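You operate a simulated robot arm through the tools that you are given. There is no shell and no other tool. Be economical: measure what you need, move in short steps, check, and stop when the job is done.

You are at the controls of a simulated robot arm. One attempt, no reset.

JOB
Lift the black cover into the green tray, run the slide in and scrub the press base.
Fine: nothing else goes in the tray; scrub the dust off with the grey brush and put it back; draw the slide out again after the scrub; leave the press lever and the silver cover alone.
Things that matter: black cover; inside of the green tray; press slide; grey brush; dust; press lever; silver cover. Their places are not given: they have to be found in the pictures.

It is judged by the outcome, as a careful person would: the job done as asked, and still so three seconds after it is handed in. It fails if anything else is knocked over, pushed out of place, dropped, spilled or broken. A push-on lid holds only when it is set on centred and level and pressed home; a screw cap is set on level and turned clockwise until tight.

ROBOT AND FRAMES
A 7-joint arm with a two-finger parallel gripper, fixed in place. Base frame: the origin is at the foot of the arm, x ahead of it, y to its left, z up. Lengths are in mm, angles in degrees, forces in N, time in s.
Its first joint turns from -66.0 to 66.0 degrees. Payload 2.4 kg.
Tool frame: the origin (TCP) lies between the finger pads and is the grasp point; the fingertips stand 30 mm ahead of it; z points along the fingers, y is the line along which they close. The gripper opens to 94 mm. The fingers are 28 mm wide and 10 mm thick; the gripper's body (50 by 96 mm) begins 55 mm behind the TCP.
Orientation is that of the tool frame in the base frame, as a unit quaternion [x, y, z, w]. With the fingers straight down and closing along the base's y, the tool's x points along the base's -x, its y along +y and its z along -z.

CONTROLS
- The arm moves only by the tool arm_command. Its argument "series" is text: rows parted by semicolons, each of 7 numbers parted by spaces: the shift along the tool's x, y, z in mm, then the turn, a rotation vector about the tool's x, y, z in degrees, then the closure, from 0 (fully open) to 1 (shut). In form: tx ty tz wx wy wz hand; .... A call has 1 to 10 rows; each row shifts and turns the commanded pose from where the row before left it, along the tool's axes as they then stand. A row lasts 0.2 s, in which the tool goes at most 50 mm and 8.6 degrees; a call with a longer step from one row to the next is refused whole, and so is a gripper value outside its range. Where a pose cannot be reached the arm comes as near as it can. A force on the tool above 40 N (or 10 N above the force at the start of the call, whichever is more), or a blocked arm, ends the call early, and 0.2 s more pass. The fingers move at their own pace (about 153 mm/s each) and stop on an object; they squeeze with about 30 N. The grip force told is the motor's: it shows also when the fingers shut on nothing. Time passes only in rows, and 0.2 s behind the last, so rows that do not move let the fingers close. The reply holds the time, the measured pose of the TCP, the force on the tool along the base axes, the opening and the grip force, in the units named above and with some noise.
- Cameras (640 x 400 px; columns grow to the right, rows downward): "scene" is fixed at [24.4, 470.2, 1432.3]; the picture's right is [-0.86, -0.52, 0.00], its down [-0.35, 0.59, -0.73] and it looks along [0.38, -0.62, -0.69] (base axes); focal length 338 px, centre (320, 200). "wrist" rides on the gripper at [76, 14, -103] in the tool frame; the picture's right is [-0.18, 0.98, 0.00], its down [-0.75, -0.14, -0.64] and it looks along [-0.63, -0.12, 0.77] (tool axes); focal length 243 px, centre (320, 200).
- camera(camera): a new picture of that camera. No time passes.
- locate(camera, pixels): for up to 12 pixels [column, row] of the newest picture of that camera ("zoom" is the newest enlarged one), the place [x, y, z] in the base frame of the surface seen there, good to about 2 mm. No time passes.
- zoom(camera, box): a new picture of the part [left, top, right, bottom] of that camera's present view, enlarged. No time passes.
- finish_job(): hands the job in; it is judged then, once.

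Go step by step. Measure first, check grasps and placings, and put right what went wrong. The budget is 80 turns and 54 pictures, counting those below and the enlarged ones. Unless the task says otherwise, let go and move clear before handing in, and close with one line.

The tools are called after "Call:" by a JSON object that holds its "op" and its "data". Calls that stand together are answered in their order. arm_command: Moves the arm, as the interface text tells. Its arguments: {"type":"object","properties":{"series":{"type":"string"}},"required":["series"]} The other tools are called the same way: camera (camera) takes a picture; locate (camera, pixels) gives the place of the surface under pixels of a picture; zoom (camera, box) takes an enlarged picture of a part of a camera's view; finish_job () hands the job in.

At the start:

```text
time_s: 0.0
tool_pos: [361.1, -198.5, 1001.0]
ee_rot: [0.0, 1.0, 0.0, 0.0]
wrist_force: [0.6, -0.1, 0.7]
gripper_width: 94.1
finger_force: 0.0
```

scene: 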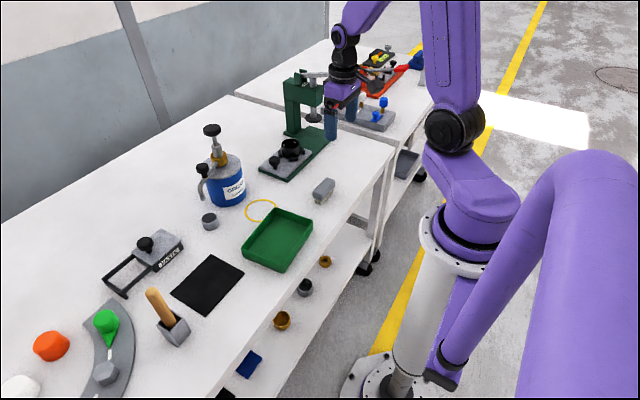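
wrist: 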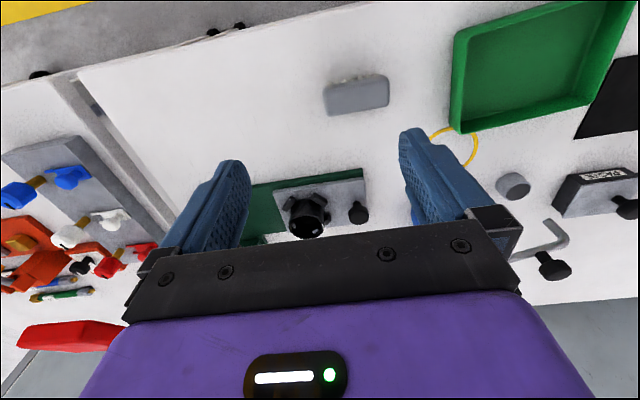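

The scene shows the press (green, about 300,130), the green tray (277,240), a holder with a slide frame (145,260) and a handled tool (168,318). I'll enlarge these and measure.

Call:
{"op": "zoom", "data": {"camera": "scene", "box": [230, 60, 390, 220]}}

Call:
{"op": "zoom", "data": {"camera": "scene", "box": [70, 190, 310, 390]}}

Call:
{"op": "locate", "data": {"camera": "scene", "pixels": [[290, 146], [274, 160], [325, 190], [209, 221], [277, 240], [145, 244], [180, 238], [158, 262], [118, 285], [207, 285], [157, 305], [174, 325]]}}

```text
2.50 times, centred on (310, 140) of scene
```

zoom: 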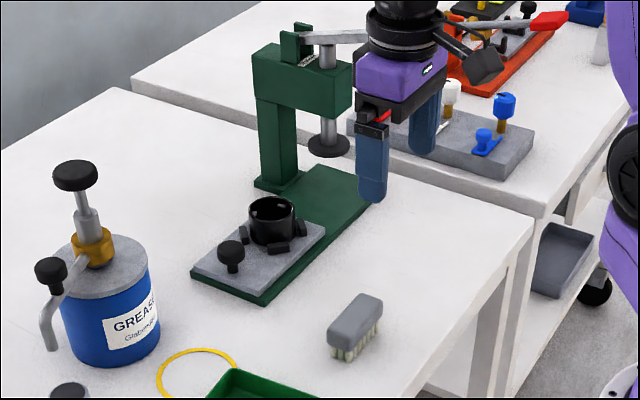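

```text
2.00 times, centred on (190, 290) of scene
```

zoom: 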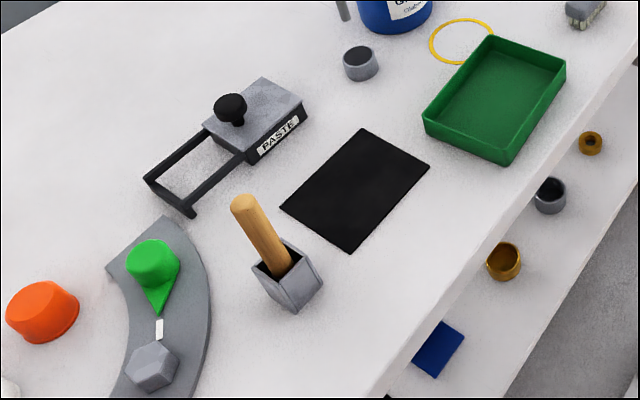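

```text
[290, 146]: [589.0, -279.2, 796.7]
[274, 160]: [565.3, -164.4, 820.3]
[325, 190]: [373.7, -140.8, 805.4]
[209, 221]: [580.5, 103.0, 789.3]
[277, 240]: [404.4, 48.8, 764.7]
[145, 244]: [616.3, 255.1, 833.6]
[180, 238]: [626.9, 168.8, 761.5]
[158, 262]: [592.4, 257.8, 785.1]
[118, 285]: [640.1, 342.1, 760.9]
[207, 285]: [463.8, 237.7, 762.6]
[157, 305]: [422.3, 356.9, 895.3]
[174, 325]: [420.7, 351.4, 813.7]
```

The table is near z 762 here. I take the black ring on the press slide (290,146) as the likely cover, and I'll look at it closely from the wrist.

Call:
{"op": "zoom", "data": {"camera": "wrist", "box": [230, 150, 410, 262]}}

Call:
{"op": "locate", "data": {"camera": "wrist", "pixels": [[310, 210], [300, 235], [359, 213], [280, 192], [365, 180], [332, 205], [257, 210], [357, 92], [512, 186], [262, 192]]}}

Call:
{"op": "zoom", "data": {"camera": "scene", "box": [250, 110, 350, 210]}}

```text
3.56 times, centred on (320, 206) of wrist
```

zoom: 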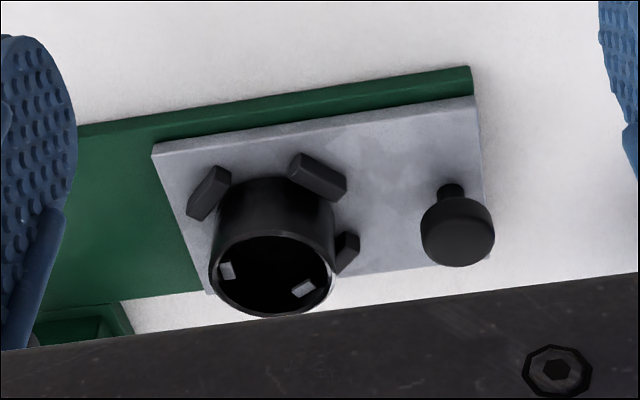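

```text
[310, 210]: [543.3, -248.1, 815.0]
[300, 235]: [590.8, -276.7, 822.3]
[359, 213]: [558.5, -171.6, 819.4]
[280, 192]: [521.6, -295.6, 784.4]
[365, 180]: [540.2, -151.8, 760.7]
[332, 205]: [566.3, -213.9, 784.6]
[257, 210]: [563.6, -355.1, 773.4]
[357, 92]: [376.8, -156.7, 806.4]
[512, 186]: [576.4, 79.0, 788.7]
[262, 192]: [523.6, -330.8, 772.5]
```

```text
4.00 times, centred on (300, 160) of scene
```

zoom: 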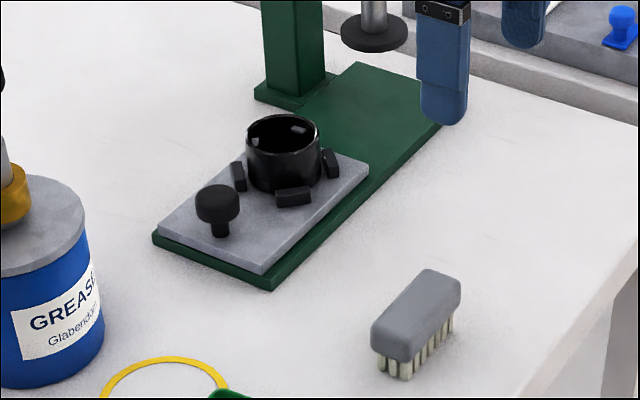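

The black cup sits in a nest of three blocks on the slide, centre about (567,-262), top about z 822. I'll find the lever, head and column to see where I must keep clear, then rise a little and move for a better view.

Call:
{"op": "locate", "data": {"camera": "scene", "pixels": [[308, 74], [322, 75], [296, 88], [313, 118], [300, 110], [318, 95], [295, 134], [263, 168], [288, 180], [321, 150], [325, 186], [318, 198]]}}

Call:
{"op": "arm_command", "data": {"series": "-20 -10 0 0 0 0 0; -30 -10 10 0 0 0 0; -30 0 20 0 0 0 0; -30 0 20 0 0 0 0"}}

Call:
{"op": "camera", "data": {"camera": "wrist"}}

```text
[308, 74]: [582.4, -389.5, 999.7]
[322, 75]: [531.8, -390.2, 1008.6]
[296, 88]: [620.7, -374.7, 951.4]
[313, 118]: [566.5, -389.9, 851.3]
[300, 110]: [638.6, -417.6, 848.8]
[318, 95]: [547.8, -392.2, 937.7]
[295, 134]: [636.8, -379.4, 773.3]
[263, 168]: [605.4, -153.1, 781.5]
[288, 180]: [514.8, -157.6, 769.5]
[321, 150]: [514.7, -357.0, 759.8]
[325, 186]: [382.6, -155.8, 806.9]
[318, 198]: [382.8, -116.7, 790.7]
```

```text
time_s: 1.0
tool_pos: [470.7, -218.0, 950.5]
ee_rot: [0.0, 1.0, 0.0, 0.0]
wrist_force: [-0.4, -0.5, -0.8]
gripper_width: 94.0
finger_force: 0.0
```

```text
47 pictures are left
```

wrist: 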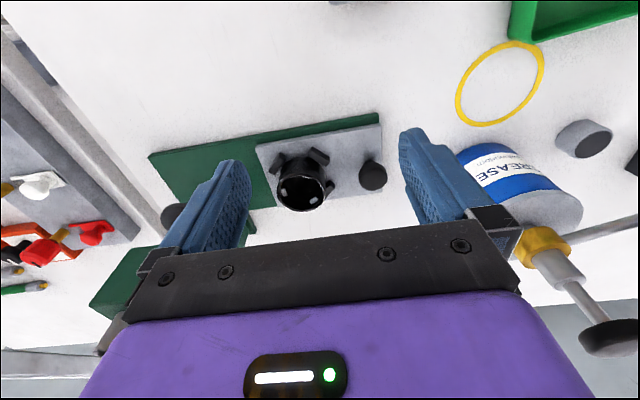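

The cup rim is clear at (303,190). I'll zoom in and locate the rim, the nest and the slide corners.

Call:
{"op": "zoom", "data": {"camera": "wrist", "box": [230, 100, 410, 225]}}

Call:
{"op": "locate", "data": {"camera": "wrist", "pixels": [[302, 209], [303, 178], [276, 192], [330, 192], [373, 162], [373, 185], [381, 124], [257, 147], [319, 156], [150, 155], [379, 113], [300, 192]]}}

```text
3.20 times, centred on (320, 162) of wrist
```

zoom: 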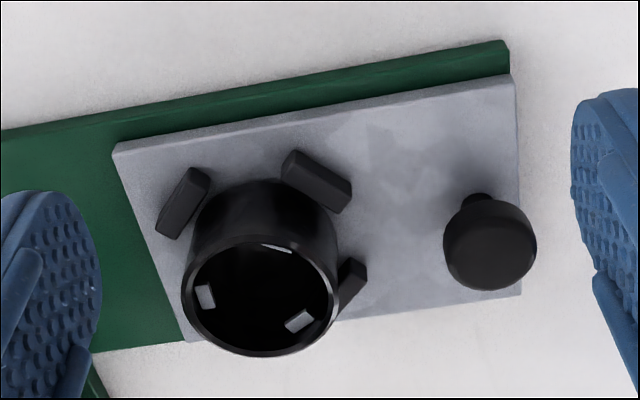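

```text
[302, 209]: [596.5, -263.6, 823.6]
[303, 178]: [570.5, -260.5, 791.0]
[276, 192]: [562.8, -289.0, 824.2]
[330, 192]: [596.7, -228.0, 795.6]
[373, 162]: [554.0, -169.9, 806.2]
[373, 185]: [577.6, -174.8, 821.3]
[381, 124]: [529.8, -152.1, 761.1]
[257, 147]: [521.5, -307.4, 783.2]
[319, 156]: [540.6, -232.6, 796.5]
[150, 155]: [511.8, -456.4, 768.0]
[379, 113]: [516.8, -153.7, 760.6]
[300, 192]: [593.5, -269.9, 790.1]
```

I'll refine the rim centre on the enlarged picture.

Call:
{"op": "locate", "data": {"camera": "zoom", "pixels": [[255, 352], [262, 240], [186, 300], [335, 300], [200, 258], [318, 258], [260, 310], [316, 180], [186, 200], [352, 275], [115, 148], [510, 76]]}}

```text
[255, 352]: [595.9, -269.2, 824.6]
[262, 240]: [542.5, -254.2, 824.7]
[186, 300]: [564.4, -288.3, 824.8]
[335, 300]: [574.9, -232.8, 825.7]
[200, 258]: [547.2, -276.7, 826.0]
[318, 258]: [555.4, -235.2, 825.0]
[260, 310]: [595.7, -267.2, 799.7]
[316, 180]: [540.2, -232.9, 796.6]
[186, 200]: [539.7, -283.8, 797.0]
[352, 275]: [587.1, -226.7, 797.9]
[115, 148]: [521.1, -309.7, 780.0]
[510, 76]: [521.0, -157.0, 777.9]
```

Rim centre comes out at about (570,-261), radius about 28, top z 825; nest blocks top at 797. I'll move above it, gripper open.

Call:
{"op": "arm_command", "data": {"series": "-40 -20 0 0 0 0 0; -40 -20 0 0 0 0 0; -19 -3 20 0 0 0 0; 0 0 30 0 0 0 0; 0 0 20 0 0 0 0; 0 0 0 0 0 0 0"}}

Call:
{"op": "camera", "data": {"camera": "wrist"}}

Call:
{"op": "zoom", "data": {"camera": "scene", "box": [250, 80, 350, 180]}}

```text
time_s: 2.4
tool_pos: [569.8, -260.5, 881.2]
ee_rot: [0.0, 1.0, 0.0, 0.0]
wrist_force: [0.5, 0.5, 0.5]
gripper_width: 93.9
finger_force: 0.0
```

```text
45 pictures are left
```

wrist: 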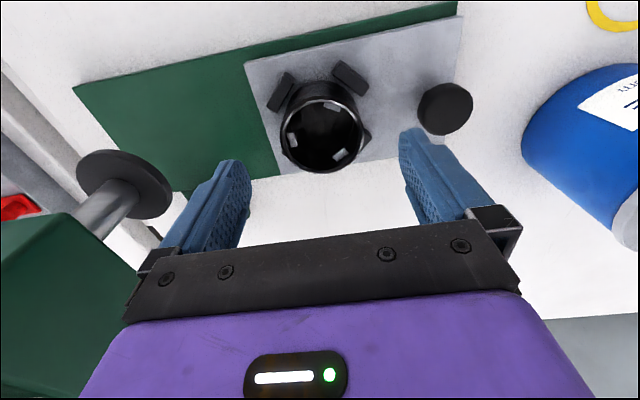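

```text
4.00 times, centred on (300, 130) of scene
```

zoom: 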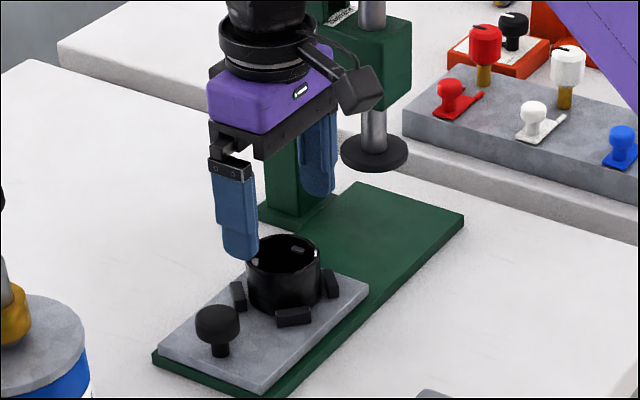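

The fingers straddle the cup at (322,130). I'll verify its rim centre from this nearer view before going down.

Call:
{"op": "locate", "data": {"camera": "wrist", "pixels": [[323, 171], [322, 99], [283, 135], [361, 132], [290, 112], [352, 108]]}}

```text
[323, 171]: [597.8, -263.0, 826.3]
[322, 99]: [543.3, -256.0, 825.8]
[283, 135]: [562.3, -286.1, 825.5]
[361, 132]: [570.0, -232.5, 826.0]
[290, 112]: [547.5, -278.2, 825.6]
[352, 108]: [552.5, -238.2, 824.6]
```

Centre is about (570,-260), which matches. I'll go down to TCP z 831 and close.

Call:
{"op": "arm_command", "data": {"series": "0 0 25 0 0 0 0; 0 0 25 0 0 0 0; 0 0 0 0 0 0 0; 0 0 0 0 0 0 0.5; 0 0 0 0 0 0 1; 0 0 0 0 0 0 1; 0 0 0 0 0 0 1"}}

```text
time_s: 4.0
tool_pos: [569.6, -260.1, 831.9]
ee_rot: [-0.001, 1.0, 0.0, 0.001]
wrist_force: [0.4, 0.5, -0.4]
gripper_width: 61.6
finger_force: 29.7
```

It is gripped at 61.6 mm, 30 N. I'll lift straight up.

Call:
{"op": "arm_command", "data": {"series": "0 0 -10 0 0 0 1; 0 0 -20 0 0 0 1; 0 0 -30 0 0 0 1; 0 0 -30 0 0 0 1; 0 0 -20 0 0 0 1"}}

Call:
{"op": "camera", "data": {"camera": "wrist"}}

Call:
{"op": "camera", "data": {"camera": "scene"}}

```text
time_s: 5.2
tool_pos: [570.3, -259.0, 943.1]
ee_rot: [0.0, 1.0, 0.0, 0.0]
wrist_force: [-0.1, 0.1, -2.2]
gripper_width: 61.7
finger_force: 30.0
```

```text
43 pictures are left
```

wrist: 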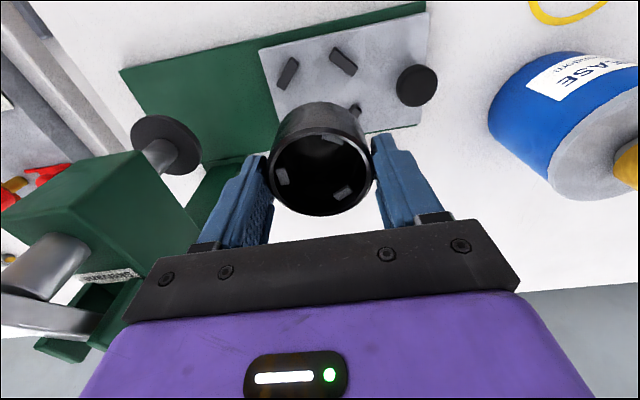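

```text
42 pictures are left
```

scene: 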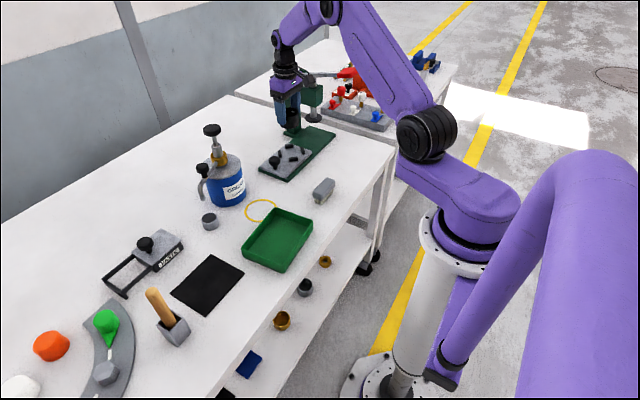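

The cup is up and upright with the nest empty behind it. I'll measure the tray's corners and the surroundings of the path.

Call:
{"op": "locate", "data": {"camera": "scene", "pixels": [[280, 209], [313, 222], [283, 272], [242, 254], [278, 238], [263, 243], [290, 235], [280, 258], [211, 128], [228, 168], [209, 215], [322, 190]]}}

Call:
{"op": "arm_command", "data": {"series": "45 0 0 0 0 0 1; 45 10 0 0 0 0 1; 40 30 0 0 0 0 1; 30 40 0 0 0 0 1; 10 45 0 0 0 0 1; 0 45 0 0 0 0 1; 0 45 0 0 0 0 1; 0 45 0 0 0 0 1; 0 40 0 0 0 0 1; 0 0 0 0 0 0 1"}}

Call:
{"op": "camera", "data": {"camera": "wrist"}}

```text
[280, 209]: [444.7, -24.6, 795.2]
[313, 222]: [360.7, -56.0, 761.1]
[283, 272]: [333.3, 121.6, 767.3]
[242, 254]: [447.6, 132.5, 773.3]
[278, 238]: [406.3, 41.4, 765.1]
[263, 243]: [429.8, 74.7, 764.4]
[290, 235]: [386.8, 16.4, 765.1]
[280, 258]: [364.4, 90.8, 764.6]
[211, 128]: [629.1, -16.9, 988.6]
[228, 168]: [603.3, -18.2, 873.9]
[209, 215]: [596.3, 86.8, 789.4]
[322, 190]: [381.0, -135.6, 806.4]
```

```text
time_s: 7.4
tool_pos: [402.8, 36.5, 944.0]
ee_rot: [0.0, 1.0, 0.0, 0.001]
wrist_force: [-0.1, -0.4, -1.9]
gripper_width: 61.6
finger_force: 30.2
```

```text
41 pictures are left
```

wrist: 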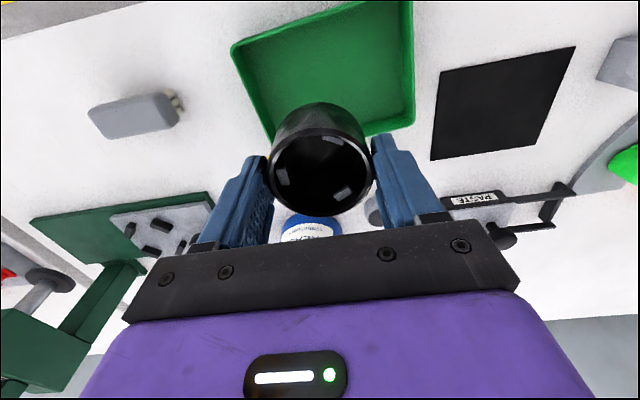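

The cup hangs just above the tray. I'll check the tray's inside edges from this picture: corners (235,45), (412,10), (413,122).

Call:
{"op": "locate", "data": {"camera": "wrist", "pixels": [[235, 45], [412, 5], [413, 120], [405, 60], [380, 128], [268, 130], [253, 80], [330, 60], [390, 30]]}}

```text
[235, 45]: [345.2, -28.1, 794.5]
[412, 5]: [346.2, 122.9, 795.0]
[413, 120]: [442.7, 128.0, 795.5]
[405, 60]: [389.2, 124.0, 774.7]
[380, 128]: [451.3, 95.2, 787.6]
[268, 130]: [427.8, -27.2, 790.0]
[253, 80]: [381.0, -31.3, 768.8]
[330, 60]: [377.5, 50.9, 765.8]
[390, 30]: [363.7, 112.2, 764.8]
```

Tray centre is about (391,49), floor 765. I'll centre and lower to about 8 mm above the floor, then ease down.

Call:
{"op": "arm_command", "data": {"series": "12 12 10 0 0 0 1; 0 0 40 0 0 0 1; 0 0 40 0 0 0 1; 0 0 30 0 0 0 1; 0 0 5 0 0 0 1; 0 0 3 0 0 0 1; 0 0 2 0 0 0 1; 0 0 0 0 0 0 1"}}

```text
time_s: 9.2
tool_pos: [388.5, 50.1, 812.4]
ee_rot: [0.0, 1.0, 0.0, -0.001]
wrist_force: [-2.4, -2.4, 25.3]
gripper_width: 62.1
finger_force: 29.8
```

The cup is touching the floor (25 N up). I'll ease up 1 mm, open, and rise.

Call:
{"op": "arm_command", "data": {"series": "0 0 -1 0 0 0 1; 0 0 0 0 0 0 0.7; 0 0 0 0 0 0 0.3; 0 0 0 0 0 0 0.1; 0 0 -15 0 0 0 0.1; 0 0 -40 0 0 0 0.1; 0 0 -45 0 0 0 0.1; 0 0 0 0 0 0 0.1"}}

Call:
{"op": "camera", "data": {"camera": "scene"}}

Call:
{"op": "camera", "data": {"camera": "wrist"}}

```text
time_s: 11.0
tool_pos: [386.4, 52.2, 911.6]
ee_rot: [-0.001, 1.0, -0.001, -0.001]
wrist_force: [0.5, -0.4, 0.0]
gripper_width: 84.6
finger_force: 0.1
```

```text
40 pictures are left
```

scene: 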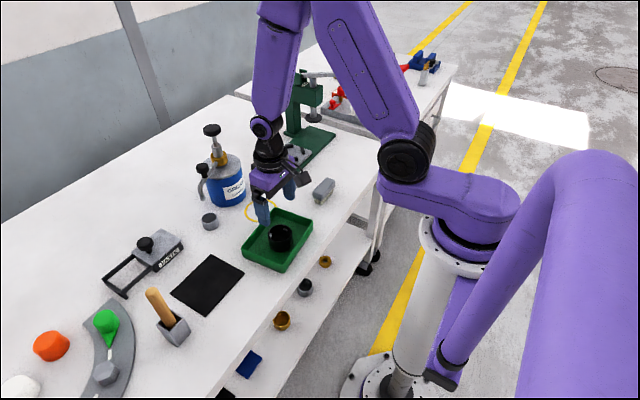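

```text
39 pictures are left
```

wrist: 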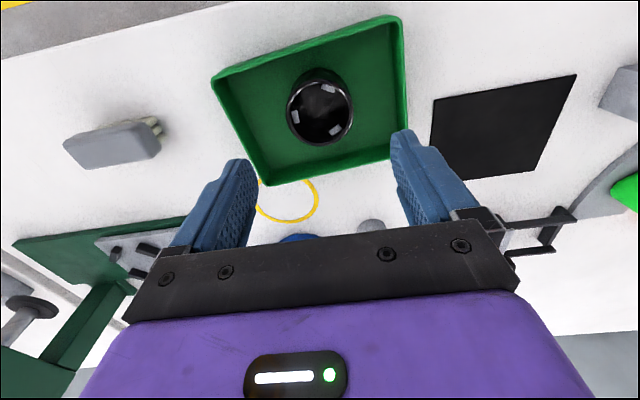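

The black cup stands upright in the tray. Next is the slide: I need the press head's clearance, since the slide's knob will run toward it.

Call:
{"op": "zoom", "data": {"camera": "scene", "box": [260, 60, 360, 185]}}

Call:
{"op": "arm_command", "data": {"series": "0 -40 0 0 0 0 0; 0 -45 0 0 0 0 0; 0 -45 0 0 0 8.5 0; -20 -40 0 0 0 8.5 0; 0 0 0 0 0 8.5 0; 0 0 0 0 0 8.5 0; 0 0 0 0 0 8.5 0; 0 0 0 0 0 8.5 0"}}

```text
3.20 times, centred on (310, 122) of scene
```

zoom: 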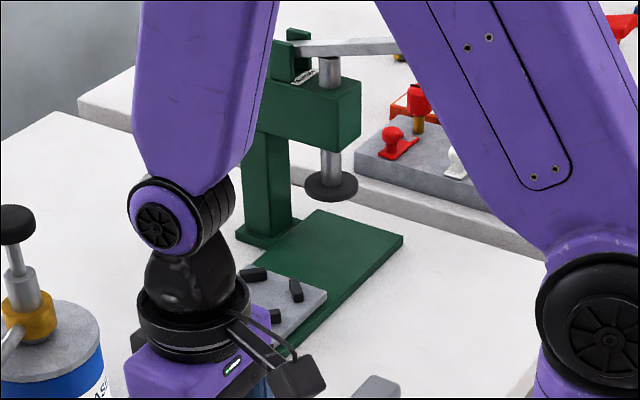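

```text
time_s: 12.8
tool_pos: [402.7, -120.8, 911.6]
ee_rot: [0.431, 0.902, 0.001, 0.0]
wrist_force: [0.2, -0.6, 0.6]
gripper_width: 94.1
finger_force: 0.1
```

The turn is under way (51° so far, tool x heading to +y). I'll measure the head's faces from that enlarged picture and finish the turn.

Call:
{"op": "locate", "data": {"camera": "zoom", "pixels": [[300, 120], [335, 120], [348, 120], [358, 100], [333, 150], [310, 185], [345, 48], [325, 70], [300, 75]]}}

Call:
{"op": "arm_command", "data": {"series": "0 0 0 0 0 8.5 0; 0 0 0 0 0 8.5 0; 0 0 0 0 0 8.5 0; 0 0 0 0 0 8.5 0; 0 0 0 0 0 4.9 0; 0 0 0 0 0 0 0"}}

Call:
{"op": "camera", "data": {"camera": "wrist"}}

```text
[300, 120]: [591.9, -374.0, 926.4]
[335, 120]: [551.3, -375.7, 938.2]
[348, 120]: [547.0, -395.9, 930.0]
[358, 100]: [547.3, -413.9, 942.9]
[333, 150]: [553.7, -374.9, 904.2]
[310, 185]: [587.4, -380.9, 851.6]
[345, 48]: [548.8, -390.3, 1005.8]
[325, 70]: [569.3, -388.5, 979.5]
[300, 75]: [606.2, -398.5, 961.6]
```

```text
time_s: 14.2
tool_pos: [401.4, -121.1, 912.4]
ee_rot: [0.707, 0.707, 0.0, 0.0]
wrist_force: [0.7, 0.4, -0.5]
gripper_width: 94.1
finger_force: 0.1
```

```text
37 pictures are left
```

wrist: 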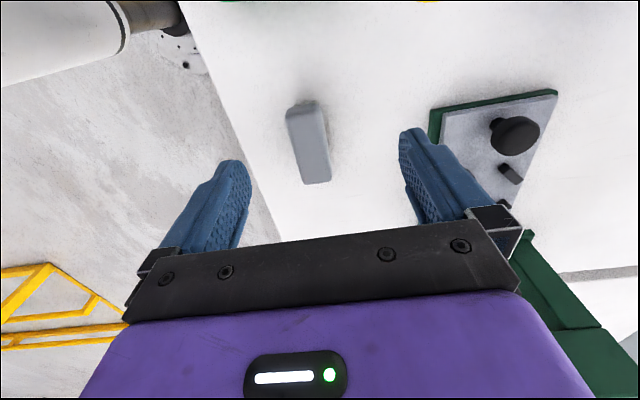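

Head face is at y -375; with the body turned I'd have about 27 mm clear after a 130 mm travel. I'll move over the knob near (566,-173).

Call:
{"op": "arm_command", "data": {"series": "-10 40 0 0 0 0 0; -10 40 0 0 0 0 0; -10 40 0 0 0 0 0; -10 40 0 0 0 0 0; -12 5 20 0 0 0 0; 0 0 0 0 0 0 0"}}

Call:
{"op": "camera", "data": {"camera": "wrist"}}

```text
time_s: 15.6
tool_pos: [566.7, -172.1, 889.9]
ee_rot: [0.706, 0.708, 0.0, 0.001]
wrist_force: [-0.1, 0.0, 0.3]
gripper_width: 93.9
finger_force: 0.1
```

```text
36 pictures are left
```

wrist: 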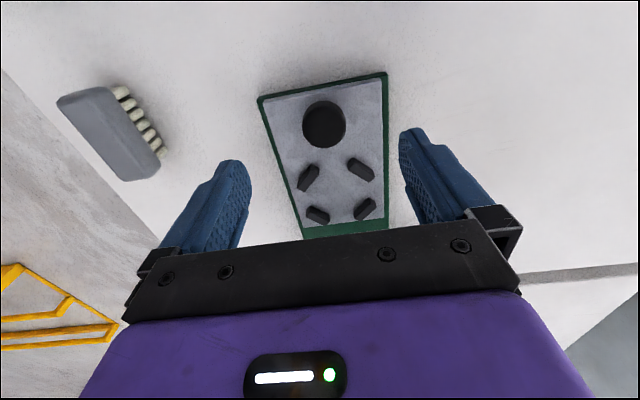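

Call:
{"op": "locate", "data": {"camera": "wrist", "pixels": [[323, 102], [323, 142], [304, 125], [345, 122], [324, 124], [261, 100], [386, 78], [304, 232], [388, 224], [338, 185]]}}

```text
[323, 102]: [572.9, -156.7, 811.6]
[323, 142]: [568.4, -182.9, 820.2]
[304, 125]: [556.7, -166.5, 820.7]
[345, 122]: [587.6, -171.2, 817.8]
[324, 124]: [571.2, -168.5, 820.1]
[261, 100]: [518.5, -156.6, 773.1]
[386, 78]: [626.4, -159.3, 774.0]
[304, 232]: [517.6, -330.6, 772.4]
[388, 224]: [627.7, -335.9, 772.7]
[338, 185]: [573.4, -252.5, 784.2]
```

Knob centre is about (572,-170), diameter 30, top z 820. I'll lower to TCP z 828 and close on it.

Call:
{"op": "arm_command", "data": {"series": "2 5 20 0 0 0 0; 0 0 25 0 0 0 0; 0 0 17 0 0 0 0; 0 0 0 0 0 0 0.5; 0 0 0 0 0 0 1; 0 0 0 0 0 0 1; 0 0 0 0 0 0 1"}}

```text
time_s: 17.2
tool_pos: [570.3, -170.6, 828.4]
ee_rot: [0.707, 0.707, -0.001, -0.003]
wrist_force: [-17.5, 0.0, 4.3]
gripper_width: 32.0
finger_force: 44.9
```

I have the knob (32 mm) with a small sideways strain, so I'll ease 1.5 mm toward -x and start sliding in.

Call:
{"op": "arm_command", "data": {"series": "0 -1.5 0 0 0 0 1; 0 0 0 0 0 0 1; -4 0 0 0 0 0 1; -8 0 0 0 0 0 1; -10 0 0 0 0 0 1; -10 0 0 0 0 0 1; 0 0 0 0 0 0 1"}}

Call:
{"op": "camera", "data": {"camera": "wrist"}}

```text
time_s: 18.8
tool_pos: [570.6, -202.8, 829.5]
ee_rot: [0.706, 0.708, 0.0, 0.0]
wrist_force: [3.4, 0.2, -29.8]
gripper_width: 32.4
finger_force: 44.5
```

```text
35 pictures are left
```

wrist: 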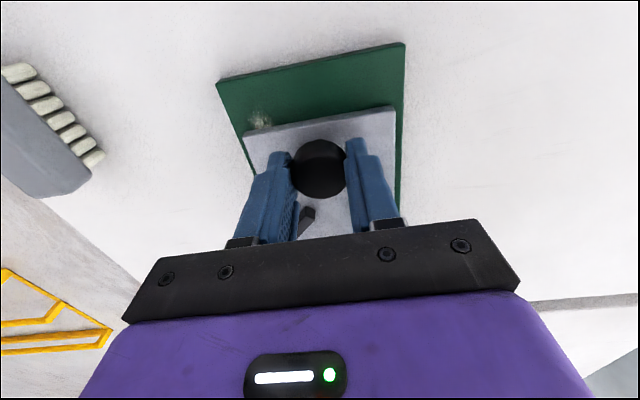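

The slide runs, and dust is showing at (262,118). There is a downward pull of 30 N on the tool, so I'll lower 1 mm and continue.

Call:
{"op": "arm_command", "data": {"series": "0 0 1 0 0 0 1; -10 0 0 0 0 0 1; -10 0 0 0 0 0 1; -10 0 0 0 0 0 1; -10 0 0 0 0 0 1; 0 0 0 0 0 0 1"}}

```text
time_s: 20.2
tool_pos: [570.7, -242.3, 829.6]
ee_rot: [0.706, 0.708, 0.0, 0.0]
wrist_force: [-7.1, 0.1, -9.3]
gripper_width: 32.0
finger_force: 45.5
```

Call:
{"op": "arm_command", "data": {"series": "-10 0 0 0 0 0 1; -10 0 0 0 0 0 1; -10 0 0 0 0 0 1; -10 0 0 0 0 0 1; 0 0 0 0 0 0 1"}}

Call:
{"op": "camera", "data": {"camera": "wrist"}}

Call:
{"op": "zoom", "data": {"camera": "scene", "box": [240, 60, 360, 200]}}

```text
time_s: 21.4
tool_pos: [570.9, -283.5, 829.4]
ee_rot: [0.706, 0.708, 0.0, -0.001]
wrist_force: [-14.5, -0.9, -8.3]
gripper_width: 32.2
finger_force: 45.4
```

```text
34 pictures are left
```

wrist: 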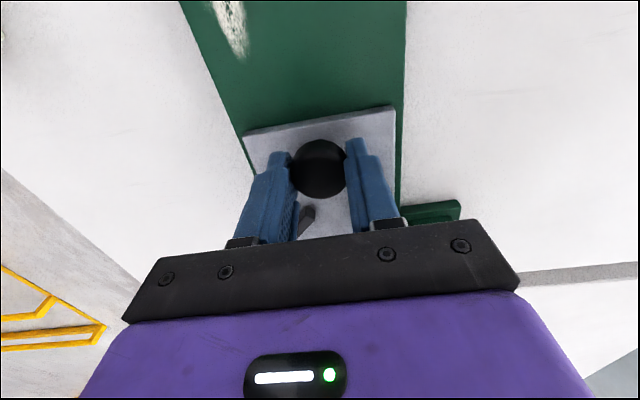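

```text
2.86 times, centred on (300, 130) of scene
```

zoom: 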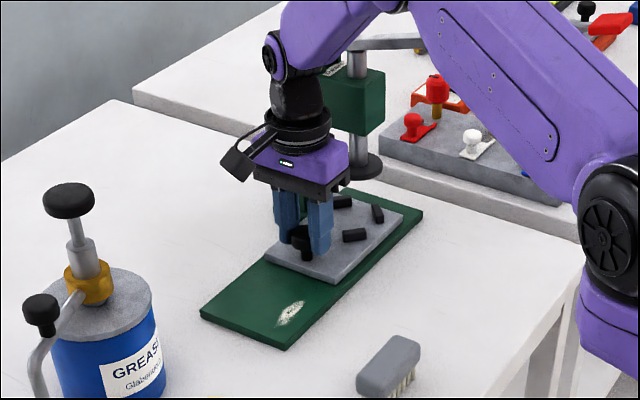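

The dust strip is fully exposed at zoom (290,312). The slide has run 113 mm; I'll go gently a little further to find the stop.

Call:
{"op": "arm_command", "data": {"series": "-5 0.0 0 0 0 0 1; -5 0 0 0 0 0 1; -4 0 0 0 0 0 1; -3 0 0 0 0 0 1; 0 0 0 0 0 0 1"}}

```text
time_s: 22.6
tool_pos: [569.5, -299.5, 830.0]
ee_rot: [0.707, 0.708, 0.001, 0.0]
wrist_force: [-11.5, 1.4, -1.9]
gripper_width: 32.1
finger_force: 44.9
```

No stop at 129 mm of travel yet; I'll try a few millimetres more.

Call:
{"op": "arm_command", "data": {"series": "-3 -0.5 0 0 0 0 1; -3 0 0 0 0 0 1; -2 0 0 0 0 0 1; 0 0 0 0 0 0 1"}}

Call:
{"op": "zoom", "data": {"camera": "scene", "box": [250, 60, 350, 185]}}

```text
time_s: 23.6
tool_pos: [570.2, -308.3, 829.4]
ee_rot: [0.706, 0.708, 0.0, 0.0]
wrist_force: [-11.2, 0.1, -2.5]
gripper_width: 32.2
finger_force: 44.8
```

```text
3.20 times, centred on (300, 122) of scene
```

zoom: 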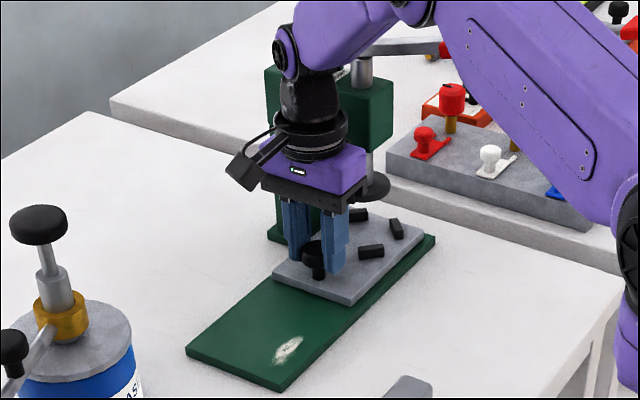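

Travel is 137 mm, and the nest sits under the ram with the dust fully bare at zoom (288,348). I'll release, rise a little and draw back toward +y, clear of the head.

Call:
{"op": "arm_command", "data": {"series": "0 0 0 0 0 0 0.5; 0 0 0 0 0 0 0.2; 0 0 -15 0 0 0 0.2; 0 0 -20 0 0 0 0.2; 30 0 -20 0 0 0 0.1; 45 -20 0 0 0 0 0; 45 -45 0 0 0 0 0; 40 -45 0 0 0 0 0; 10 -40 0 0 0 0 0; 0 0 0 0 0 0 0"}}

Call:
{"op": "camera", "data": {"camera": "wrist"}}

Call:
{"op": "camera", "data": {"camera": "scene"}}

```text
refused: row 7 steps farther than a row can; nothing moved
```

```text
31 pictures are left
```

wrist: 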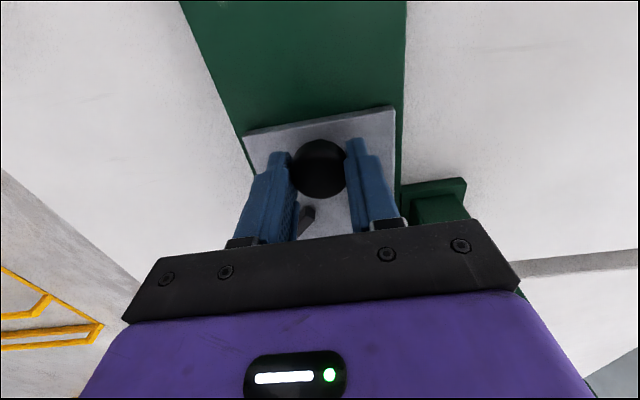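

```text
30 pictures are left
```

scene: 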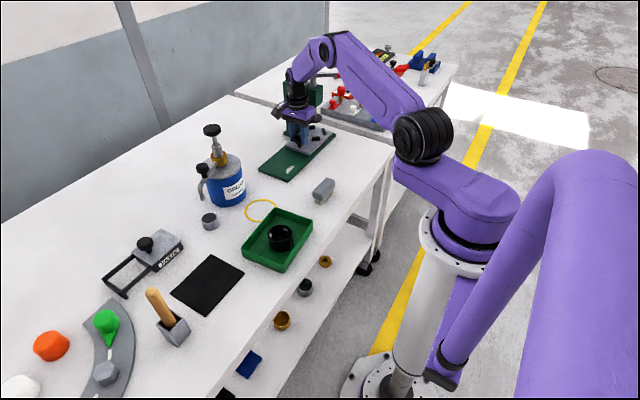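

The call was refused because a step was too long, and nothing moved. I'll repeat it with shorter steps.

Call:
{"op": "arm_command", "data": {"series": "0 0 0 0 0 0 0.5; 0 0 0 0 0 0 0.2; 0 0 -15 0 0 0 0.2; 0 0 -25 0 0 0 0.2; 30 0 -25 0 0 0 0.1; 40 -25 0 0 0 0 0; 30 -38 0 0 0 0 0; 30 -38 0 0 0 0 0; 30 -38 0 0 0 0 0; 11 -45 0 0 0 0 0"}}

Call:
{"op": "camera", "data": {"camera": "wrist"}}

Call:
{"op": "camera", "data": {"camera": "scene"}}

```text
time_s: 25.8
tool_pos: [383.4, -138.6, 894.2]
ee_rot: [0.706, 0.708, 0.001, 0.001]
wrist_force: [-0.2, -0.2, -0.3]
gripper_width: 93.7
finger_force: 0.1
```

```text
29 pictures are left
```

wrist: 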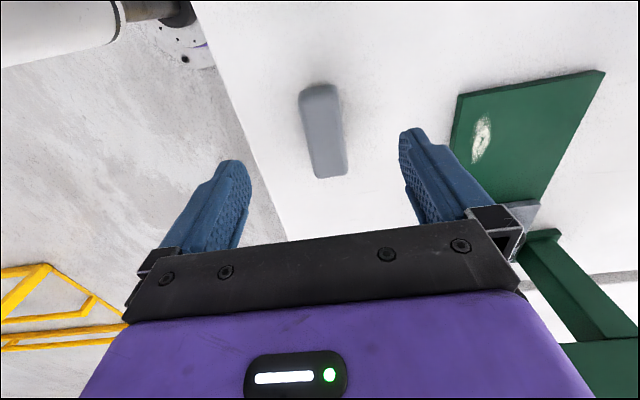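

```text
28 pictures are left
```

scene: 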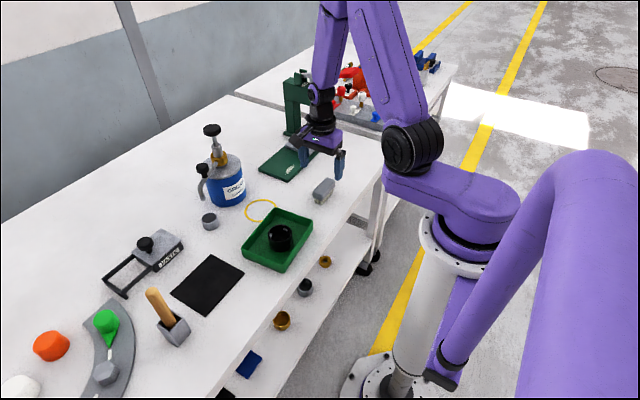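

I'm now above the brush at (323,130), with the dust at (481,140). I'll measure both.

Call:
{"op": "zoom", "data": {"camera": "wrist", "box": [290, 75, 360, 190]}}

Call:
{"op": "locate", "data": {"camera": "wrist", "pixels": [[301, 90], [334, 86], [315, 178], [347, 174], [300, 105], [346, 140], [323, 130], [483, 118], [477, 160], [472, 142], [490, 138], [510, 130]]}}

```text
3.48 times, centred on (325, 132) of wrist
```

zoom: 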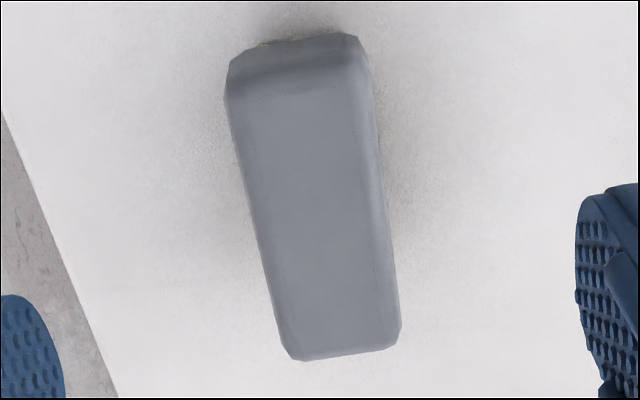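

```text
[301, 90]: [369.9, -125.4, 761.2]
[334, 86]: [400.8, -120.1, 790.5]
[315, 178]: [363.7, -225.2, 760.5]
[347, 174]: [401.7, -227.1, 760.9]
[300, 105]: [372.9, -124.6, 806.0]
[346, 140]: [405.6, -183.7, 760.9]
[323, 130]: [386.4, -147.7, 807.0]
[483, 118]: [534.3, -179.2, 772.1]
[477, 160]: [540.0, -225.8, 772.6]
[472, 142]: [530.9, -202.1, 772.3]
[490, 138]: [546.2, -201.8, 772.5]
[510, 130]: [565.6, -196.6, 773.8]
```

Call:
{"op": "locate", "data": {"camera": "zoom", "pixels": [[240, 75], [355, 70], [275, 290], [380, 275], [240, 150], [365, 150], [262, 250], [380, 240], [320, 200], [295, 345], [385, 335]]}}

Call:
{"op": "zoom", "data": {"camera": "wrist", "box": [440, 90, 560, 200]}}

Call:
{"op": "zoom", "data": {"camera": "scene", "box": [255, 135, 345, 210]}}

```text
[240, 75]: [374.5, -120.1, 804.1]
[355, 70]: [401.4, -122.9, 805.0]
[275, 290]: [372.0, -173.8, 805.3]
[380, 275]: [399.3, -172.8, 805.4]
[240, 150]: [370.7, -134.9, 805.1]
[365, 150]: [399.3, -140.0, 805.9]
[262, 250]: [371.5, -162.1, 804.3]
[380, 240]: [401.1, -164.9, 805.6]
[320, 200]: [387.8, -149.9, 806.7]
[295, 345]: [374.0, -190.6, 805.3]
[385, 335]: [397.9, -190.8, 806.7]
```

```text
3.64 times, centred on (500, 145) of wrist
```

zoom: 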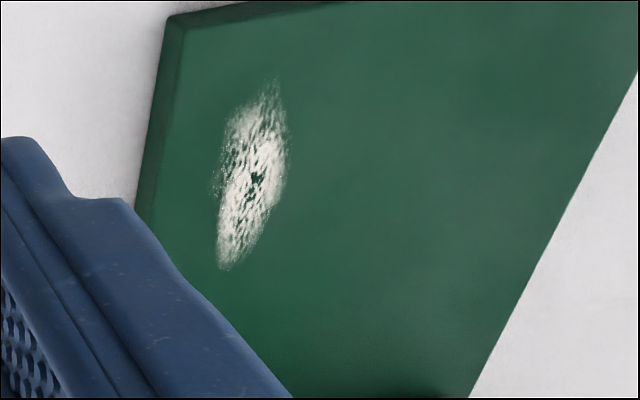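

```text
5.33 times, centred on (300, 172) of scene
```

zoom: 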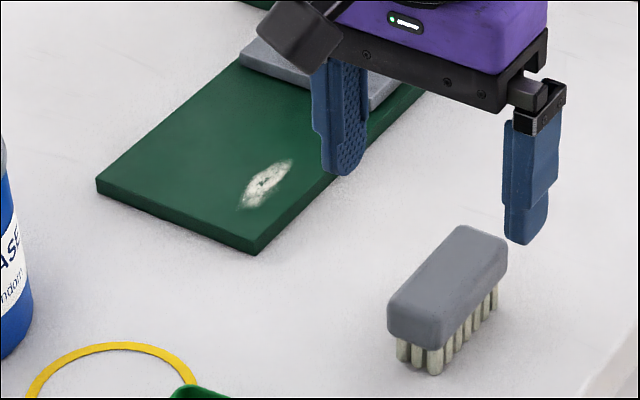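

The brush lies along y: x 371–402, y -118 to -194, top z 806, centre about (386.5,-156). The dust is centred at (538,-202), z 772. I'll lower onto the brush with fingertips at about z 786 and close.

Call:
{"op": "arm_command", "data": {"series": "-17 3.1 20 0 0 0 0; 0 0 30 0 0 0 0; 0 0 28 0 0 0 0; 0 0 0 0 0 0 0.3; 0 0 0 0 0 0 0.6; 0 0 0 0 0 0 1; 0 0 0 0 0 0 1"}}

Call:
{"op": "camera", "data": {"camera": "wrist"}}

```text
time_s: 27.4
tool_pos: [386.7, -154.0, 817.8]
ee_rot: [0.707, 0.707, 0.0, 0.0]
wrist_force: [0.3, 0.2, -0.8]
gripper_width: 32.9
finger_force: 30.3
```

```text
24 pictures are left
```

wrist: 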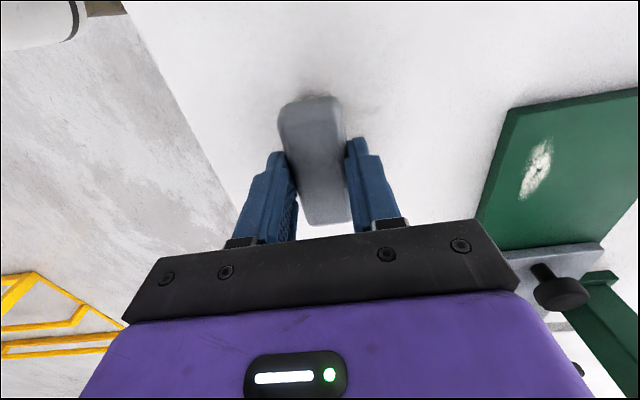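

The brush is gripped (33 mm) at (386.7,-154.0,817.8). I'll lift it and carry it over the dust at height.

Call:
{"op": "arm_command", "data": {"series": "0 0 -20 0 0 0 1; 0 0 -25 0 0 0 1; -6 35 0 0 0 0 1; -12 40 0 0 0 0 1; -14 40 0 0 0 0 1; -14 36.3 0 0 0 0 1; 0 0 15 0 0 0 1; 0 0 10 0 0 0 1; 0 0 0 0 0 0 1"}}

Call:
{"op": "zoom", "data": {"camera": "scene", "box": [250, 110, 350, 210]}}

```text
time_s: 29.4
tool_pos: [541.2, -198.8, 837.7]
ee_rot: [0.707, 0.708, 0.0, 0.0]
wrist_force: [-0.4, 0.3, -0.9]
gripper_width: 33.2
finger_force: 29.8
```

```text
4.00 times, centred on (300, 160) of scene
```

zoom: 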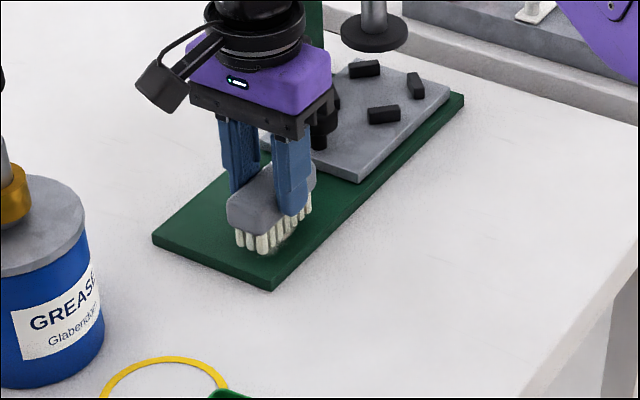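

The brush hovers over the dust. I'll lower gently to light contact.

Call:
{"op": "arm_command", "data": {"series": "0 0 5 0 0 0 1; 0 0 3 0 0 0 1; 0 0 1.5 0 0 0 1; 0 0 0 0 0 0 1"}}

```text
time_s: 30.4
tool_pos: [543.0, -198.9, 827.9]
ee_rot: [0.706, 0.708, 0.001, 0.001]
wrist_force: [-7.2, 5.3, 26.1]
gripper_width: 33.5
finger_force: 30.1
```

I have contact with 26 N down. I'll ease 0.7 mm and scrub back and forth.

Call:
{"op": "arm_command", "data": {"series": "0 -4 -0.7 0 0 0 1; -15 0 0 0 0 0 1; 15 0 0 0 0 0 1; 15 0 0 0 0 0 1; -15 0 0 0 0 0 1; -15 0 0 0 0 0 1; 15 0 0 0 0 0 1; 15 0 0 0 0 0 1; -15 0 0 0 0 0 1; 0 0 0 0 0 0 1"}}

Call:
{"op": "zoom", "data": {"camera": "scene", "box": [250, 130, 330, 210]}}

```text
time_s: 32.6
tool_pos: [536.5, -198.9, 828.5]
ee_rot: [0.705, 0.709, 0.001, 0.001]
wrist_force: [1.4, 8.3, 23.0]
gripper_width: 33.0
finger_force: 30.0
```

```text
5.00 times, centred on (290, 170) of scene
```

zoom: 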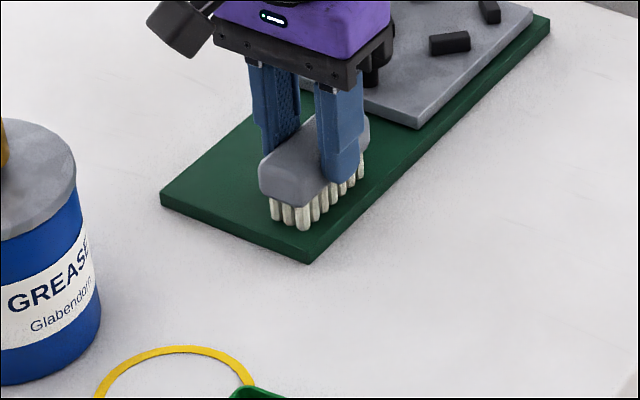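

Strokes ran well. I'll add side-to-side strokes, then lift to inspect.

Call:
{"op": "arm_command", "data": {"series": "0 10 0 0 0 0 1; -18 0 0 0 0 0 1; 18 -10 0 0 0 0 1; 18 -6 0 0 0 0 1; -18 0 0 0 0 0 1; -18 0 0 0 0 0 1; 18 6 0 0 0 0 1; 0 0 -15 0 0 0 1; 0 0 -30 0 0 0 1; 0 -30 -10 0 0 0 1"}}

Call:
{"op": "camera", "data": {"camera": "wrist"}}

Call:
{"op": "zoom", "data": {"camera": "scene", "box": [250, 130, 330, 210]}}

```text
time_s: 34.8
tool_pos: [506.4, -200.6, 881.7]
ee_rot: [0.706, 0.709, 0.0, 0.0]
wrist_force: [0.2, -0.6, -0.4]
gripper_width: 33.0
finger_force: 30.5
```

```text
21 pictures are left
```

wrist: 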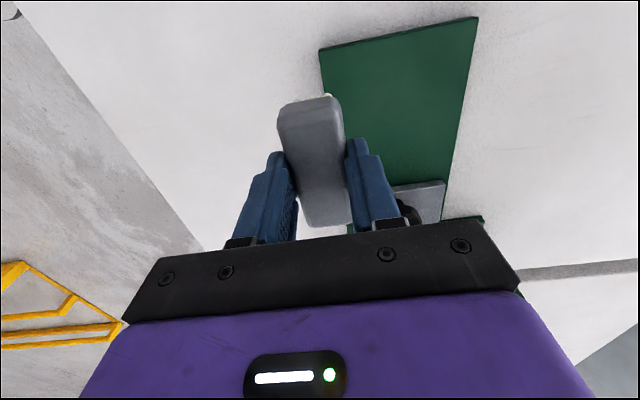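

```text
5.00 times, centred on (290, 170) of scene
```

zoom: 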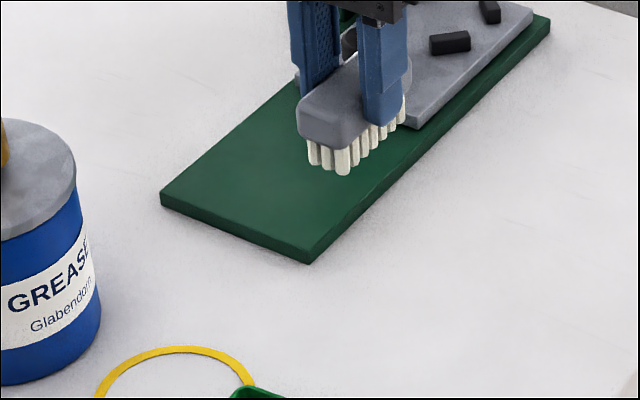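

The dust looks gone. I'll carry the brush back over its place (386.7,-154) and check the base again on the way.

Call:
{"op": "arm_command", "data": {"series": "12 -40 0 0 0 0 1; 15 -40 0 0 0 0 1; 19.6 -39.7 0 0 0 0 1; 0 0 20 0 0 0 1; 0 0 20 0 0 0 1; 0 0 12 0 0 0 1; 0 0 0 0 0 0 1"}}

Call:
{"op": "zoom", "data": {"camera": "scene", "box": [250, 110, 350, 210]}}

```text
time_s: 36.4
tool_pos: [385.7, -153.5, 831.4]
ee_rot: [0.707, 0.708, -0.001, 0.0]
wrist_force: [-0.1, -0.2, -0.7]
gripper_width: 33.1
finger_force: 30.2
```

```text
4.00 times, centred on (300, 160) of scene
```

zoom: 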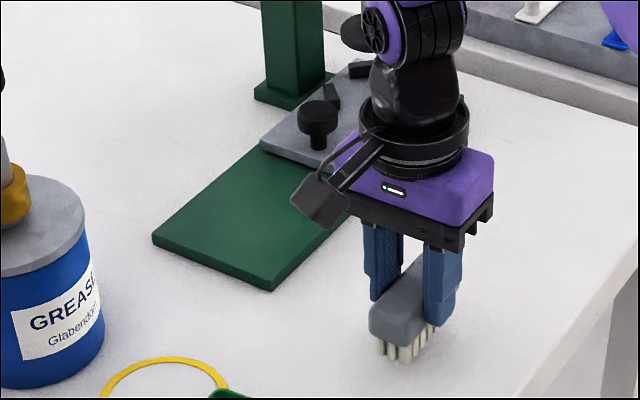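

The base is clean. I'll lower the brush the last 13 mm and feel for the table.

Call:
{"op": "arm_command", "data": {"series": "0 1 8 0 0 0 1; 0 0 4 0 0 0 1; 0 0 1.5 0 0 0 1; 0 0 0 0 0 0 1"}}

```text
time_s: 37.4
tool_pos: [386.9, -153.2, 818.0]
ee_rot: [0.707, 0.707, 0.0, 0.0]
wrist_force: [-0.1, 0.0, -1.0]
gripper_width: 33.1
finger_force: 30.1
```

Call:
{"op": "arm_command", "data": {"series": "0 0 0.7 0 0 0 1; 0 0 0.5 0 0 0 1; 0 0 0 0 0 0 1"}}

```text
time_s: 38.2
tool_pos: [387.1, -153.1, 817.0]
ee_rot: [0.706, 0.708, 0.0, 0.0]
wrist_force: [-0.1, 0.2, -1.4]
gripper_width: 33.1
finger_force: 30.4
```

No contact yet, so the brush slid up in the grip a little while scrubbing. I'll continue in small steps.

Call:
{"op": "arm_command", "data": {"series": "0 0 0.6 0 0 0 1; 0 0 0.6 0 0 0 1; 0 0 0 0 0 0 1"}}

```text
time_s: 39.0
tool_pos: [387.7, -153.0, 816.0]
ee_rot: [0.707, 0.708, 0.0, 0.0]
wrist_force: [-2.2, 0.1, 6.8]
gripper_width: 33.1
finger_force: 29.8
```

The brush now touches the table (7 N). I'll open and rise.

Call:
{"op": "arm_command", "data": {"series": "0 0 0 0 0 0 0.8; 0 0 0 0 0 0 0.5; 0 0 0 0 0 0 0.3; 0 0 -20 0 0 0 0.3; 0 0 -35 0 0 0 0.2; 0 0 -35 0 0 0 0; 0 0 0 0 0 0 0"}}

Call:
{"op": "camera", "data": {"camera": "wrist"}}

Call:
{"op": "camera", "data": {"camera": "scene"}}

```text
time_s: 40.6
tool_pos: [385.4, -155.1, 906.1]
ee_rot: [0.706, 0.708, 0.0, 0.0]
wrist_force: [0.7, 0.1, 0.0]
gripper_width: 93.9
finger_force: 0.0
```

```text
18 pictures are left
```

wrist: 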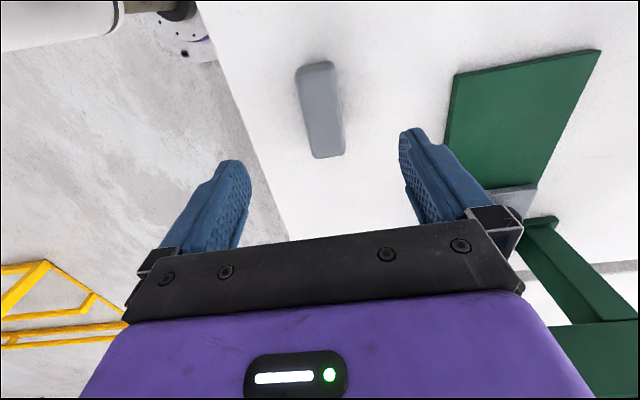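

```text
17 pictures are left
```

scene: 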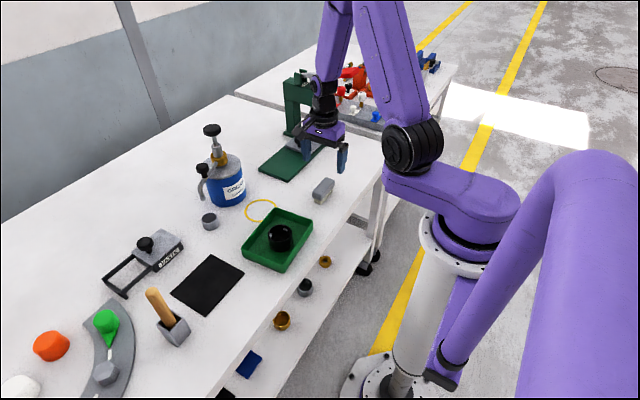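

The brush stands back in its place and the base is clean. Now for the slide: I'll go to just short of the knob, (571,-270), and look.

Call:
{"op": "arm_command", "data": {"series": "-15 40 0 0 0 0 0; -15 40 0 0 0 0 0; -15 40 0 0 0 0 0; -15 40 0 0 0 0 0; -25 25.5 10 0 0 0 0; -25 0 0 0 0 0 0; 0 0 0 0 0 0 0"}}

Call:
{"op": "camera", "data": {"camera": "wrist"}}

```text
time_s: 42.2
tool_pos: [573.8, -262.2, 896.5]
ee_rot: [0.706, 0.708, 0.0, 0.0]
wrist_force: [0.4, -0.7, -1.0]
gripper_width: 93.9
finger_force: 0.1
```

```text
16 pictures are left
```

wrist: 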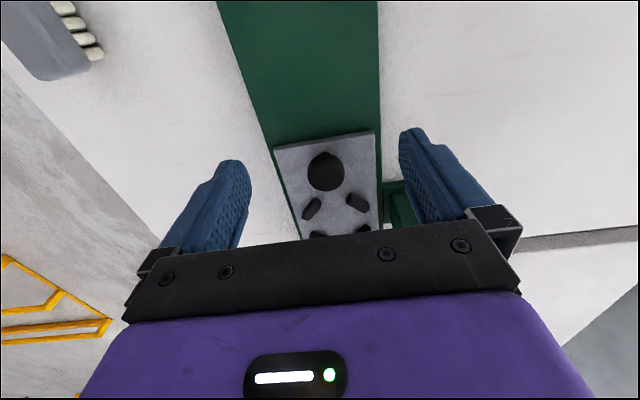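

Call:
{"op": "locate", "data": {"camera": "wrist", "pixels": [[325, 155], [326, 189], [308, 173], [343, 172], [326, 172], [278, 148], [374, 133]]}}

Call:
{"op": "arm_command", "data": {"series": "-23 -1 0 0 0 0 0; -23 -1 15 0 0 0 0; 0 0 15 0 0 0 0; 0 0 0 0 0 0 0"}}

Call:
{"op": "zoom", "data": {"camera": "scene", "box": [250, 60, 350, 185]}}

```text
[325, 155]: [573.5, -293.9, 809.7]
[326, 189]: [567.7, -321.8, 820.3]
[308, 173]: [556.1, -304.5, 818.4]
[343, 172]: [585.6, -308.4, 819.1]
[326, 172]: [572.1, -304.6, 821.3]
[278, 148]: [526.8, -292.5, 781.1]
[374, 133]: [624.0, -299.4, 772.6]
```

```text
time_s: 43.2
tool_pos: [572.8, -308.4, 866.3]
ee_rot: [0.706, 0.708, 0.001, 0.0]
wrist_force: [-0.9, -0.4, 0.6]
gripper_width: 94.1
finger_force: 0.1
```

```text
3.20 times, centred on (300, 122) of scene
```

zoom: 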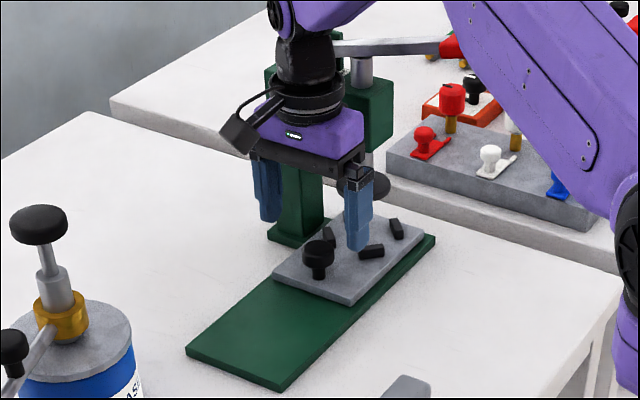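

The knob is centred under the fingers at (571,-308). I'll lower and grip it.

Call:
{"op": "arm_command", "data": {"series": "0 -1.5 20 0 0 0 0; 0 0 17 0 0 0 0; 0 0 0 0 0 0 0.3; 0 0 0 0 0 0 0.6; 0 0 0 0 0 0 1; 0 0 0 0 0 0 1"}}

```text
time_s: 44.6
tool_pos: [570.7, -309.9, 827.8]
ee_rot: [0.706, 0.708, 0.0, -0.001]
wrist_force: [-5.1, 1.1, 0.7]
gripper_width: 32.2
finger_force: 45.1
```

Gripped. I'll draw the slide out toward +y.

Call:
{"op": "arm_command", "data": {"series": "4 0 0 0 0 0 1; 8 0 0 0 0 0 1; 10 0 0 0 0 0 1; 10 0 0 0 0 0 1; 10 0 0 0 0 0 1; 10 0 0 0 0 0 1; 10 0 0 0 0 0 1; 0 0 0 0 0 0 1"}}

```text
time_s: 46.4
tool_pos: [569.9, -246.7, 829.4]
ee_rot: [0.707, 0.707, 0.001, 0.001]
wrist_force: [-1.7, 1.3, 12.5]
gripper_width: 32.1
finger_force: 44.8
```

Call:
{"op": "arm_command", "data": {"series": "10 0 0 0 0 0 1; 10 0 0 0 0 0 1; 10 0 0 0 0 0 1; 10 0 0 0 0 0 1; 10 0 0 0 0 0 1; 10 0 0 0 0 0 1; 8 0 0 0 0 0 1; 4 0 0 0 0 0 1; 0 0 0 0 0 0 1"}}

```text
time_s: 48.4
tool_pos: [571.1, -174.2, 827.2]
ee_rot: [0.706, 0.708, 0.001, 0.0]
wrist_force: [-2.5, -1.1, 26.3]
gripper_width: 32.2
finger_force: 45.4
```

Nearly home, at y -174 against -170.6 at the start. I'll relieve the vertical strain by 1 mm and draw the last few millimetres.

Call:
{"op": "arm_command", "data": {"series": "0 0 -1 0 0 0 1; 1.5 0 0 0 0 0 1; 1.5 0 0 0 0 0 1; 0 0 0 0 0 0 1; 0 0 0 0 0 0 1"}}

```text
time_s: 49.6
tool_pos: [570.1, -172.6, 829.2]
ee_rot: [0.706, 0.708, 0.0, 0.0]
wrist_force: [8.7, -3.2, 2.3]
gripper_width: 32.3
finger_force: 44.4
```

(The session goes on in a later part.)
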